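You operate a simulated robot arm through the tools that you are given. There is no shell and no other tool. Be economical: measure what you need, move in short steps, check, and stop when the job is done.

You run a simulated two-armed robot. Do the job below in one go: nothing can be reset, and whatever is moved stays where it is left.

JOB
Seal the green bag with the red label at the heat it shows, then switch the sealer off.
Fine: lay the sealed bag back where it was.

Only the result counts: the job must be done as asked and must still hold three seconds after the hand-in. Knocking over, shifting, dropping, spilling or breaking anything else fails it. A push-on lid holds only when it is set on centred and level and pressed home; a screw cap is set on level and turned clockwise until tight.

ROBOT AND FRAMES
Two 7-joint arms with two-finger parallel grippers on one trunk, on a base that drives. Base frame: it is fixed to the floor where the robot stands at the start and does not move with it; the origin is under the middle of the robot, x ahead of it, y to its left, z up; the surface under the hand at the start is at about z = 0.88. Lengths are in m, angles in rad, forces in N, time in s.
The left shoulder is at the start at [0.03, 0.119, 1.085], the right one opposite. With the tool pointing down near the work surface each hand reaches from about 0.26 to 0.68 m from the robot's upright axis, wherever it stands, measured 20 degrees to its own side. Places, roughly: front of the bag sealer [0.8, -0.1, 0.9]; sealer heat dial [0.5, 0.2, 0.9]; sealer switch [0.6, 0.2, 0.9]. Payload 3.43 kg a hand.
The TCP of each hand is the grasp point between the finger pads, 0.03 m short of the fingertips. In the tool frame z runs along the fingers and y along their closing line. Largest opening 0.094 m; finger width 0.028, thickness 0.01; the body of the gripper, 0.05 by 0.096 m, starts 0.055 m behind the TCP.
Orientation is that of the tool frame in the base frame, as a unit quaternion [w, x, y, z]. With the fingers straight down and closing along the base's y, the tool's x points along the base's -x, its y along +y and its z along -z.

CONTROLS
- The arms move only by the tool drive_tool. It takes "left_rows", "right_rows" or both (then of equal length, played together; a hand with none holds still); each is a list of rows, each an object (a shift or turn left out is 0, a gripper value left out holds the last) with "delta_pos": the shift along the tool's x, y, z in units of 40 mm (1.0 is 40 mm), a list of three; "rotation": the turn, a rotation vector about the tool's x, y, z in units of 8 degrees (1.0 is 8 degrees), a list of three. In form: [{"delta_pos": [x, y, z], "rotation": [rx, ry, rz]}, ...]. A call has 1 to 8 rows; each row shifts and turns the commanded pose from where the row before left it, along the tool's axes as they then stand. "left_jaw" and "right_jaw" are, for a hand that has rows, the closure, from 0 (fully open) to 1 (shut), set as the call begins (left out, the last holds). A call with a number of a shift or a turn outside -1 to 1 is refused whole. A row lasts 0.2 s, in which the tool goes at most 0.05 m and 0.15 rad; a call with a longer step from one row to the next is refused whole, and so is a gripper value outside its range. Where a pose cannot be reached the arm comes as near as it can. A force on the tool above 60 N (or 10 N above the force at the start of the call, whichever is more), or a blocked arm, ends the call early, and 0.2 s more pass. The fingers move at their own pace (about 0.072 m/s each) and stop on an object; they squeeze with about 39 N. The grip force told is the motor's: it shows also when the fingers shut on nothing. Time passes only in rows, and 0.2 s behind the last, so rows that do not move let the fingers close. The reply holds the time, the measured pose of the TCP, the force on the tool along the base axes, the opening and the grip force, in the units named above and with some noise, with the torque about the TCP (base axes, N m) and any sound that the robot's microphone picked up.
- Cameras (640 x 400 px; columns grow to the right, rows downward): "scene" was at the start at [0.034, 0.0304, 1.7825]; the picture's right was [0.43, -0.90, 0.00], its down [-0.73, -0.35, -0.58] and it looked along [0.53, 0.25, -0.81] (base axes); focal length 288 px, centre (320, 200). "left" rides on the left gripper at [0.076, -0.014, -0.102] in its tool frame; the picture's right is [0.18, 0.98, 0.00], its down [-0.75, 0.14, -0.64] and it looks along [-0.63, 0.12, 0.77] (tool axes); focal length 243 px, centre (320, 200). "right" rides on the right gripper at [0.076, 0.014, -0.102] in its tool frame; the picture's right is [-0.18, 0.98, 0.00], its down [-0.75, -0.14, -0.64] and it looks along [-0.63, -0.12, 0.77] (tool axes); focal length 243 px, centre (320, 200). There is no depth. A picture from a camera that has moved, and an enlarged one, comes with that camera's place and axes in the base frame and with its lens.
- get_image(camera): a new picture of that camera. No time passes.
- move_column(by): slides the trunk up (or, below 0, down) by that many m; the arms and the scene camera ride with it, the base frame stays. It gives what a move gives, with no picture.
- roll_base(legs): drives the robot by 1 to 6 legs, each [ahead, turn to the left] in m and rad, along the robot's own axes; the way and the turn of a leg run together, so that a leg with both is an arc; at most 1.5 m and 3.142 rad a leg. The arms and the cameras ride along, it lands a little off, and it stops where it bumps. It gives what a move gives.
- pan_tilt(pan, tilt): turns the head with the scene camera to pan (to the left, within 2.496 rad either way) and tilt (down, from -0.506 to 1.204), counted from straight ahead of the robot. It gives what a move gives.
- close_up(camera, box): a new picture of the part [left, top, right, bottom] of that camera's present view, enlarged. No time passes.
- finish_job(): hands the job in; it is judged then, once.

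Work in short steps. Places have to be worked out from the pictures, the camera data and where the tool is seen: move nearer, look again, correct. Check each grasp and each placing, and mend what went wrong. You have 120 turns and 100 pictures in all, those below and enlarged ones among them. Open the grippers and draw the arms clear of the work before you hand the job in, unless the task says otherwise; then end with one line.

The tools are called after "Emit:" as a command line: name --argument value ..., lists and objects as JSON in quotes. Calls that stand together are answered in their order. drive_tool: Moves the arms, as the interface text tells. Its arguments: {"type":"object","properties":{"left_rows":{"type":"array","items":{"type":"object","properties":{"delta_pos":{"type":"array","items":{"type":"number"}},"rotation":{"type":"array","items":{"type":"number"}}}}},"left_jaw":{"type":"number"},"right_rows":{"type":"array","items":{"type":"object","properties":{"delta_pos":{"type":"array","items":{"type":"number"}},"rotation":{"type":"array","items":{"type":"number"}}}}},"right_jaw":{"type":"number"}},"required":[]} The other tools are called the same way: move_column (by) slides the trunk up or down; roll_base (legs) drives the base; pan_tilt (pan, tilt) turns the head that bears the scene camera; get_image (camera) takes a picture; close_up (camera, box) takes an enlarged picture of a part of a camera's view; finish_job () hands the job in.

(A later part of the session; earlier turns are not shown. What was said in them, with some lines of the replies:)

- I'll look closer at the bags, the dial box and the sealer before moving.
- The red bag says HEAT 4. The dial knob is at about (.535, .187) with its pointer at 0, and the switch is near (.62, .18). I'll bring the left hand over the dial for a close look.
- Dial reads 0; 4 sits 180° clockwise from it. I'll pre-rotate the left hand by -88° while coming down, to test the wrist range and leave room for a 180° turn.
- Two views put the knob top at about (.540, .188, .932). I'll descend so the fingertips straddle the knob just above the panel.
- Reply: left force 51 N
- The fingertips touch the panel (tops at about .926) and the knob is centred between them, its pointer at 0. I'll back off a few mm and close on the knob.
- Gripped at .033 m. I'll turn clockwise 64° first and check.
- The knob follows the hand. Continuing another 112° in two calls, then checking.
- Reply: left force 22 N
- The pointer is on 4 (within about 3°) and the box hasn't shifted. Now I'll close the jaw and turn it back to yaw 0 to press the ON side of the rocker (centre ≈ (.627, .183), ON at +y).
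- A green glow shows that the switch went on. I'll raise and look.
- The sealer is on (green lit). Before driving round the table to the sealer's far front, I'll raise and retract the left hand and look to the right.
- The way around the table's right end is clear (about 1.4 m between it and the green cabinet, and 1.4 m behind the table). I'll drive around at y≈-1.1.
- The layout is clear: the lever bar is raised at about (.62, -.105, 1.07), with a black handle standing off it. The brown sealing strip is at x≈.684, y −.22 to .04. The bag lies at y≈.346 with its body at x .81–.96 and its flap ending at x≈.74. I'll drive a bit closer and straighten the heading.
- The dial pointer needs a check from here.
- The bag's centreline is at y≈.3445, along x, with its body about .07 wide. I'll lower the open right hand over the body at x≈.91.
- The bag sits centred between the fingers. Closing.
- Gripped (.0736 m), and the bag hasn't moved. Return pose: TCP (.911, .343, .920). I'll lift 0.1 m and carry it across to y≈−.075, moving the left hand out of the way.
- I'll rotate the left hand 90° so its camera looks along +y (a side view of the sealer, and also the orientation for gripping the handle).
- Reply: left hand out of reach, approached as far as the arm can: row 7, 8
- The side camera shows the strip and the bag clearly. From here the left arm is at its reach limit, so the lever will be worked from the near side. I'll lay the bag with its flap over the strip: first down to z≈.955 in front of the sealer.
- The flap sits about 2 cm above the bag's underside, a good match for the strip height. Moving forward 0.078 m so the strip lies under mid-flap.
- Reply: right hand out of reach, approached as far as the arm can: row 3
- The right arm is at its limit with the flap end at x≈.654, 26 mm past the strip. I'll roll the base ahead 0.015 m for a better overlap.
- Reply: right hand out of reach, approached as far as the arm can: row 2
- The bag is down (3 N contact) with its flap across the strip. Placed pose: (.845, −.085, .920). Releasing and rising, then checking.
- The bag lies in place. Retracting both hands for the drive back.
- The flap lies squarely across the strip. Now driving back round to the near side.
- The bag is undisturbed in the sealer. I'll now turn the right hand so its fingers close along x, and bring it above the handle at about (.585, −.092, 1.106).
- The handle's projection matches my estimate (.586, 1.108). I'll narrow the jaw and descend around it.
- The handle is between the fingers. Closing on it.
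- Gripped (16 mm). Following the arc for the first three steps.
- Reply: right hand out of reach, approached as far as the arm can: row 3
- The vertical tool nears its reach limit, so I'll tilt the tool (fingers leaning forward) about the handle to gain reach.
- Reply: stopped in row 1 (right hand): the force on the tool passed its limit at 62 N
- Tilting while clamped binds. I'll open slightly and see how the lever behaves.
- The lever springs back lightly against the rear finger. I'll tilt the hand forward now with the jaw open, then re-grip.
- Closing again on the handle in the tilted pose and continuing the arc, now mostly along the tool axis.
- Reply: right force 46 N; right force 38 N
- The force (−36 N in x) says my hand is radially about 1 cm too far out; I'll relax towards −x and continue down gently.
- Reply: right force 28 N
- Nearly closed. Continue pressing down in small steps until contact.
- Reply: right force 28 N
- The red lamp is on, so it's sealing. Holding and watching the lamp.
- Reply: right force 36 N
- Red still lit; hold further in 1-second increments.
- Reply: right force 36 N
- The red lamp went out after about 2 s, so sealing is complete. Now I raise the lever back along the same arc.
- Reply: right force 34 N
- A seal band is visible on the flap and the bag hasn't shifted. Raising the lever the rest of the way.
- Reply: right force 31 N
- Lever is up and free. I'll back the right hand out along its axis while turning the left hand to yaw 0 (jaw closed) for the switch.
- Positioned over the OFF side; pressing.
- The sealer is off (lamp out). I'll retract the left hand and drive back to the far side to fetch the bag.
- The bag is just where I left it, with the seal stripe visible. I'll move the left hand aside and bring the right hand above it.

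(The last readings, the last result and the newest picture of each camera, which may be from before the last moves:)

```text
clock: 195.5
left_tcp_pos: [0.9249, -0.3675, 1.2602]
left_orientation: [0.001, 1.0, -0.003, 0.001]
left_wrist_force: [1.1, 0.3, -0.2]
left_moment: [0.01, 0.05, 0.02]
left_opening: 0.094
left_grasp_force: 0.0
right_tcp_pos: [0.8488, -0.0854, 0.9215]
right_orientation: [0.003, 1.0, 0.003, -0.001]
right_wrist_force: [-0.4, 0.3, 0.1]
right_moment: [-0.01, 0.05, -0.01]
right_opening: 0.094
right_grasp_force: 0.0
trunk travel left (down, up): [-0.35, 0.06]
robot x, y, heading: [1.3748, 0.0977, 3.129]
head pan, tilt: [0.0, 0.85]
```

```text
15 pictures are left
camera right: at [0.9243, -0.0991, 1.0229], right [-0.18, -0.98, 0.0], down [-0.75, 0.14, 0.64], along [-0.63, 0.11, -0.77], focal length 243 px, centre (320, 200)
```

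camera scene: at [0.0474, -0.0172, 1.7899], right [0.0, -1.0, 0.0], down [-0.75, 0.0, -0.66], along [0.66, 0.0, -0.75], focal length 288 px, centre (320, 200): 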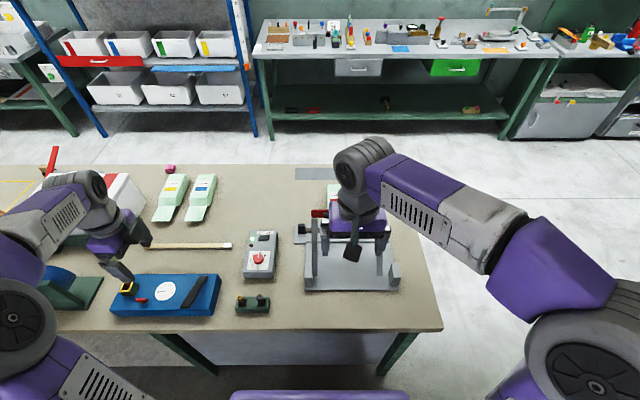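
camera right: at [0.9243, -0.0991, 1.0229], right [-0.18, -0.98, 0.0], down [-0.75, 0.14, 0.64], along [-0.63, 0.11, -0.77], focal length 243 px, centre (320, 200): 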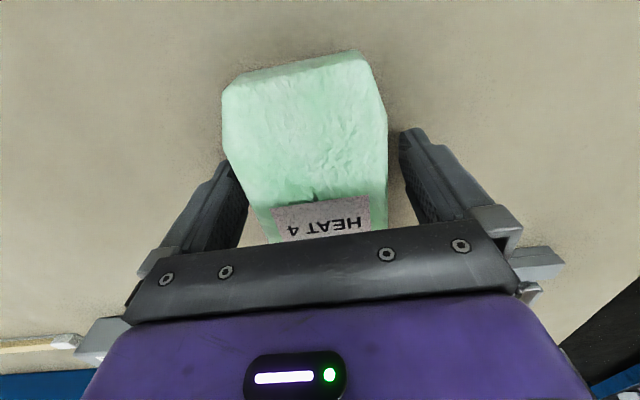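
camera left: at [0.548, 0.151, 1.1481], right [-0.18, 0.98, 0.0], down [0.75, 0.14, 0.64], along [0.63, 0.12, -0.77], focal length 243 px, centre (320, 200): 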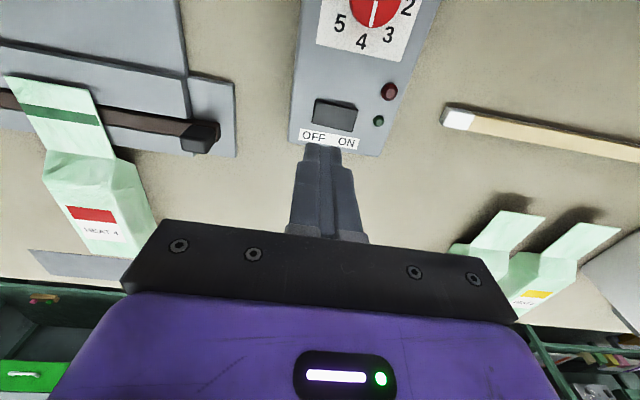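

The hand is about 4 mm nearer the robot than in the first grip; I'll correct that and close.

Emit:
drive_tool --right_rows '[{"delta_pos": [-0.12, 0, 0]}]'

Emit:
drive_tool --right_rows '[{}, {}, {}]' --right_jaw 1

Emit:
get_image --camera "right"

```text
clock: 195.9
left_tcp_pos: [0.9241, -0.3652, 1.2615]
left_orientation: [0.001, 1.0, -0.002, 0.001]
left_wrist_force: [-0.5, -0.1, 0.3]
left_moment: [0.0, -0.02, 0.01]
left_opening: 0.0939
left_grasp_force: 0.1
right_tcp_pos: [0.8445, -0.0863, 0.9222]
right_orientation: [0.002, 1.0, 0.004, -0.001]
right_wrist_force: [-0.7, -0.2, -0.4]
right_moment: [-0.01, 0.04, -0.02]
right_opening: 0.0938
right_grasp_force: 0.0
trunk travel left (down, up): [-0.35, 0.06]
robot x, y, heading: [1.3757, 0.101, 3.134]
head pan, tilt: [0.0, 0.85]
```

```text
clock: 196.7
left_tcp_pos: [0.925, -0.367, 1.2603]
left_orientation: [0.001, 1.0, -0.003, 0.001]
left_wrist_force: [0.5, 0.0, 0.0]
left_moment: [0.01, -0.02, -0.01]
left_opening: 0.0939
left_grasp_force: 0.0
right_tcp_pos: [0.8455, -0.0861, 0.9228]
right_orientation: [0.003, 1.0, 0.004, 0.0]
right_wrist_force: [0.0, 0.6, 0.7]
right_moment: [0.02, -0.03, 0.04]
right_opening: 0.0732
right_grasp_force: 38.7
trunk travel left (down, up): [-0.35, 0.06]
robot x, y, heading: [1.3735, 0.098, 3.133]
head pan, tilt: [0.0, 0.85]
```

```text
14 pictures are left
camera right: at [0.9203, -0.0991, 1.0235], right [-0.18, -0.98, 0.0], down [-0.75, 0.14, 0.64], along [-0.63, 0.11, -0.77], focal length 243 px, centre (320, 200)
```

right: 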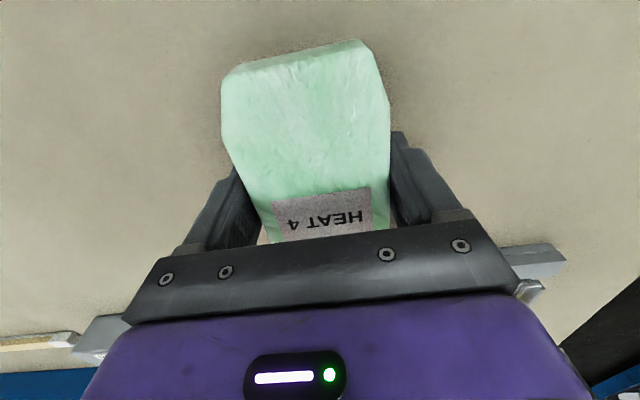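

Grip matches the original one. Lifting, backing out of the sealer, and carrying back to y≈.343.

Emit:
drive_tool --right_rows '[{"delta_pos": [0, 0, -0.6]}, {"delta_pos": [0.4, 0, -0.5]}, {"delta_pos": [0.7, 0, -0.4]}, {"delta_pos": [0.5, 0, -0.5]}, {"delta_pos": [0.05, 0, -0.5]}, {"delta_pos": [0, -0.7, 0]}, {"delta_pos": [0, -0.9, 0]}, {"delta_pos": [0, -0.9, 0]}]'

Emit:
drive_tool --right_rows '[{"delta_pos": [0, -0.9, 0]}, {"delta_pos": [0, -0.9, 0]}, {"delta_pos": [0, -0.9, 0]}, {"delta_pos": [0, -0.9, 0]}, {"delta_pos": [0, -0.9, 0]}, {"delta_pos": [0, -0.9, 0]}, {"delta_pos": [0, -0.9, 0]}, {"delta_pos": [0, -0.9, 0]}]'

Emit:
get_image --camera "scene"

```text
clock: 198.5
left_tcp_pos: [0.9254, -0.3644, 1.2612]
left_orientation: [0.001, 1.0, -0.002, 0.001]
left_wrist_force: [-0.4, -0.3, -0.4]
left_moment: [0.0, -0.01, -0.01]
left_opening: 0.0939
left_grasp_force: 0.1
right_tcp_pos: [0.9127, 0.0203, 1.0232]
right_orientation: [0.003, 1.0, 0.004, -0.001]
right_wrist_force: [0.3, 0.2, -1.3]
right_moment: [-0.04, 0.0, -0.01]
right_opening: 0.0735
right_grasp_force: 39.1
trunk travel left (down, up): [-0.35, 0.06]
robot x, y, heading: [1.3739, 0.0964, 3.134]
head pan, tilt: [0.0, 0.85]
```

```text
clock: 200.3
left_tcp_pos: [0.9246, -0.365, 1.2604]
left_orientation: [0.001, 1.0, -0.003, 0.001]
left_wrist_force: [0.1, -0.1, 0.5]
left_moment: [0.02, -0.01, -0.02]
left_opening: 0.0939
left_grasp_force: 0.0
right_tcp_pos: [0.909, 0.3068, 1.0185]
right_orientation: [0.003, 1.0, 0.004, 0.0]
right_wrist_force: [0.2, 0.7, -0.4]
right_moment: [-0.03, 0.0, -0.03]
right_opening: 0.0733
right_grasp_force: 38.6
trunk travel left (down, up): [-0.35, 0.06]
robot x, y, heading: [1.3753, 0.0983, 3.134]
head pan, tilt: [0.0, 0.85]
```

```text
13 pictures are left
camera scene: at [1.3233, 0.0975, 1.7899], right [0.01, 1.0, 0.0], down [0.75, -0.01, -0.66], along [-0.66, 0.01, -0.75], focal length 288 px, centre (320, 200)
```

scene: 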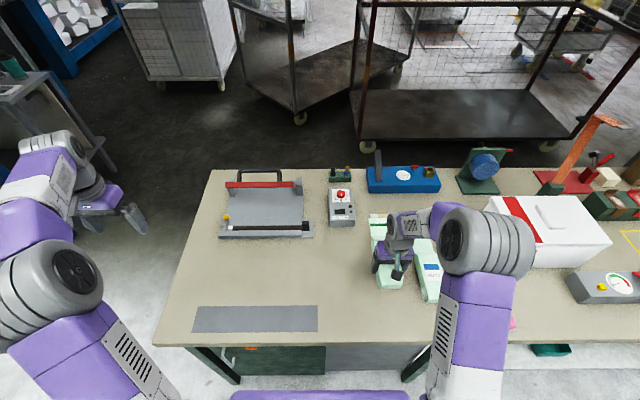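

Emit:
drive_tool --right_rows '[{"delta_pos": [0, -0.5, 0]}, {"delta_pos": [0, -0.4, 0]}, {"delta_pos": [0, 0, 0.8]}, {"delta_pos": [0, 0, 0.7]}]'

Emit:
get_image --camera "right"

```text
clock: 201.3
left_tcp_pos: [0.9234, -0.3661, 1.2602]
left_orientation: [0.001, 1.0, -0.003, 0.0]
left_wrist_force: [0.7, 0.1, 0.3]
left_moment: [0.02, -0.01, -0.01]
left_opening: 0.094
left_grasp_force: 0.0
right_tcp_pos: [0.908, 0.3385, 0.9618]
right_orientation: [0.002, 1.0, 0.002, -0.001]
right_wrist_force: [0.2, 0.2, -0.2]
right_moment: [-0.01, -0.07, -0.01]
right_opening: 0.0736
right_grasp_force: 38.0
trunk travel left (down, up): [-0.35, 0.06]
robot x, y, heading: [1.3726, 0.0973, 3.133]
head pan, tilt: [0.0, 0.85]
```

```text
12 pictures are left
camera right: at [0.984, 0.3252, 1.0627], right [-0.18, -0.98, 0.0], down [-0.75, 0.14, 0.64], along [-0.63, 0.11, -0.77], focal length 243 px, centre (320, 200)
```

right: 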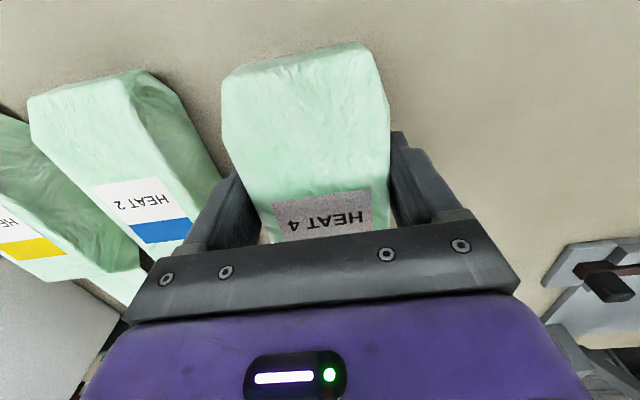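

Emit:
drive_tool --right_rows '[{"delta_pos": [0.06, -0.09, 0.4]}, {"delta_pos": [0, 0, 0.4]}, {"delta_pos": [0, 0, 0.12]}]'

Emit:
get_image --camera "right"

```text
clock: 202.1
left_tcp_pos: [0.9247, -0.3653, 1.2605]
left_orientation: [0.001, 1.0, -0.001, 0.001]
left_wrist_force: [0.9, -0.4, -0.2]
left_moment: [0.01, 0.01, 0.0]
left_opening: 0.0941
left_grasp_force: 0.2
right_tcp_pos: [0.9116, 0.3426, 0.923]
right_orientation: [0.002, 1.0, 0.003, -0.001]
right_wrist_force: [-0.3, 0.0, -1.4]
right_moment: [-0.01, -0.06, -0.01]
right_opening: 0.0732
right_grasp_force: 38.3
trunk travel left (down, up): [-0.35, 0.06]
robot x, y, heading: [1.3726, 0.0957, 3.14]
head pan, tilt: [0.0, 0.85]
```

```text
11 pictures are left
camera right: at [0.9861, 0.3287, 1.025], right [-0.18, -0.98, 0.0], down [-0.75, 0.14, 0.64], along [-0.63, 0.11, -0.77], focal length 243 px, centre (320, 200)
```

right: 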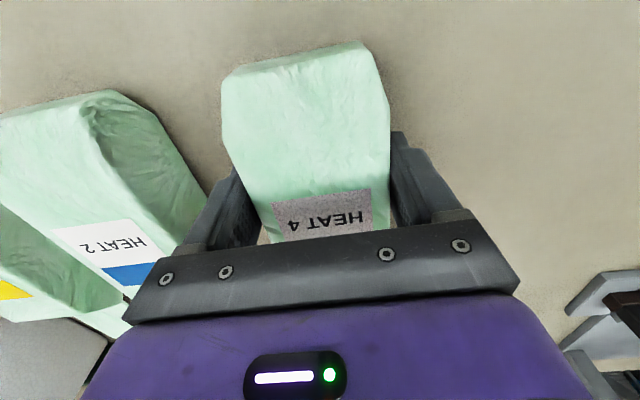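

This view matches the picture before the pick-up. I'll lower the last millimetres until contact, then release.

Emit:
drive_tool --right_rows '[{"delta_pos": [0, 0, 0.05]}, {}]'

Emit:
drive_tool --right_rows '[{}, {}]' --right_jaw 0

Emit:
drive_tool --right_rows '[{"delta_pos": [0, 0, -0.6]}, {"delta_pos": [0, 0, -0.8]}, {"delta_pos": [0, 0, -0.9]}, {"delta_pos": [0.2, 0, -0.9]}, {"delta_pos": [0.4, 0.5, -0.7]}, {"delta_pos": [0.4, 0.6, -0.6]}, {"delta_pos": [0.4, 0.6, -0.6]}, {"delta_pos": [0.4, 0.6, -0.6]}]'

Emit:
drive_tool --right_rows '[{"delta_pos": [0.3, 0.8, -0.2]}, {"delta_pos": [0.3, 0.8, -0.2]}, {"delta_pos": [0.3, 0.8, -0.2]}]'

Emit:
get_image --camera "scene"

Emit:
close_up --camera "scene" --box '[350, 210, 470, 310]'

```text
clock: 202.7
left_tcp_pos: [0.9246, -0.3656, 1.2614]
left_orientation: [0.0, 1.0, -0.003, 0.001]
left_wrist_force: [-0.6, 0.5, -0.5]
left_moment: [-0.01, 0.01, 0.03]
left_opening: 0.094
left_grasp_force: 0.1
right_tcp_pos: [0.911, 0.342, 0.9221]
right_orientation: [0.002, 1.0, 0.004, -0.001]
right_wrist_force: [-0.2, -0.3, 1.5]
right_moment: [0.08, -0.07, -0.01]
right_opening: 0.0738
right_grasp_force: 38.5
trunk travel left (down, up): [-0.35, 0.06]
robot x, y, heading: [1.375, 0.094, 3.135]
head pan, tilt: [0.0, 0.85]
```

```text
clock: 203.3
left_tcp_pos: [0.9251, -0.3656, 1.2605]
left_orientation: [0.001, 1.0, -0.002, 0.001]
left_wrist_force: [0.9, 0.3, 0.2]
left_moment: [0.01, -0.01, -0.01]
left_opening: 0.0936
left_grasp_force: 0.0
right_tcp_pos: [0.9114, 0.342, 0.9213]
right_orientation: [0.001, 1.0, 0.004, 0.0]
right_wrist_force: [0.5, -0.2, -0.2]
right_moment: [0.01, -0.03, 0.02]
right_opening: 0.0938
right_grasp_force: 0.0
trunk travel left (down, up): [-0.35, 0.06]
robot x, y, heading: [1.3766, 0.0991, 3.136]
head pan, tilt: [0.0, 0.85]
```

```text
clock: 205.1
left_tcp_pos: [0.9252, -0.3667, 1.2599]
left_orientation: [0.001, 1.0, -0.001, 0.0]
left_wrist_force: [0.0, -0.4, -0.2]
left_moment: [-0.01, -0.02, 0.0]
left_opening: 0.0941
left_grasp_force: 0.0
right_tcp_pos: [0.9831, 0.2522, 1.1505]
right_orientation: [0.001, 1.0, 0.004, -0.001]
right_wrist_force: [-0.4, 0.2, -0.1]
right_moment: [0.04, 0.03, 0.01]
right_opening: 0.0939
right_grasp_force: 0.0
trunk travel left (down, up): [-0.35, 0.06]
robot x, y, heading: [1.3738, 0.0949, 3.133]
head pan, tilt: [0.0, 0.85]
```

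```text
clock: 205.9
left_tcp_pos: [0.9263, -0.3664, 1.2591]
left_orientation: [0.001, 1.0, -0.002, 0.001]
left_wrist_force: [-0.7, -0.3, 0.1]
left_moment: [-0.02, 0.02, 0.02]
left_opening: 0.094
left_grasp_force: 0.0
right_tcp_pos: [1.0179, 0.1568, 1.1743]
right_orientation: [0.002, 1.0, 0.003, -0.001]
right_wrist_force: [0.3, 0.2, 0.2]
right_moment: [0.02, -0.01, 0.01]
right_opening: 0.0941
right_grasp_force: 0.0
trunk travel left (down, up): [-0.35, 0.06]
robot x, y, heading: [1.3776, 0.0934, 3.13]
head pan, tilt: [0.0, 0.85]
```

```text
10 pictures are left
camera scene: at [1.3237, 0.0953, 1.7899], right [0.01, 1.0, 0.0], down [0.75, -0.01, -0.66], along [-0.66, 0.01, -0.75], focal length 288 px, centre (320, 200)
```

scene: 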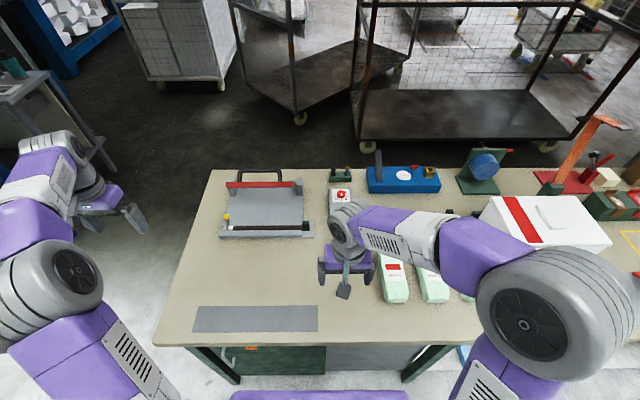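

```text
4.00 times, centred on (410, 260) of scene
camera zoom: at [1.3237, 0.0953, 1.7899], right [0.01, 1.0, 0.0], down [0.75, -0.01, -0.66], along [-0.66, 0.01, -0.75], focal length 1153 px, centre (-40, -40)
```

zoom: 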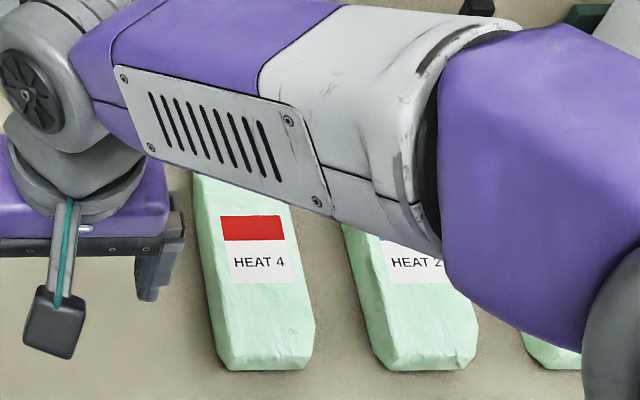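

The bag is back in line with its neighbours, the same relation as before within about 1 mm. The sealer is off, the lever is up, and both grippers are open and clear.

Emit:
drive_tool --right_rows '[{"delta_pos": [0, 0, -0.9]}, {"delta_pos": [0, 0, -0.9]}, {"delta_pos": [0, 0, -0.9]}]'

Emit:
get_image --camera "right"

```text
clock: 206.7
left_tcp_pos: [0.9246, -0.3657, 1.2606]
left_orientation: [0.001, 1.0, -0.003, 0.0]
left_wrist_force: [-0.2, 0.2, -0.6]
left_moment: [0.03, -0.01, 0.01]
left_opening: 0.0938
left_grasp_force: 0.0
right_tcp_pos: [1.0211, 0.1595, 1.2852]
right_orientation: [0.002, 1.0, 0.004, 0.001]
right_wrist_force: [0.5, 0.3, -0.3]
right_moment: [0.01, 0.0, 0.01]
right_opening: 0.0939
right_grasp_force: 0.0
trunk travel left (down, up): [-0.35, 0.06]
robot x, y, heading: [1.3736, 0.0974, 3.129]
head pan, tilt: [0.0, 0.85]
```

```text
8 pictures are left
camera right: at [1.0962, 0.1456, 1.3854], right [-0.18, -0.98, 0.0], down [-0.75, 0.14, 0.64], along [-0.63, 0.11, -0.77], focal length 243 px, centre (320, 200)
```

right: 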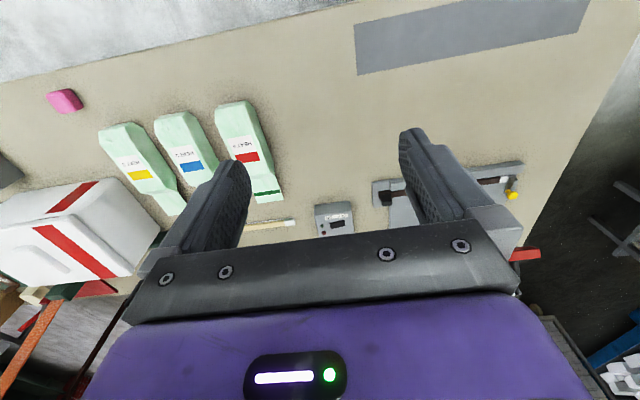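

All is in place: the bag is sealed and back, and the sealer is off. Handing in.

Emit:
finish_job

```text
The job is handed in.
```

The green bag with the red label is sealed at heat 4, the sealer is switched off, and the bag is back where it lay, to within about 1 mm as judged from the pictures.
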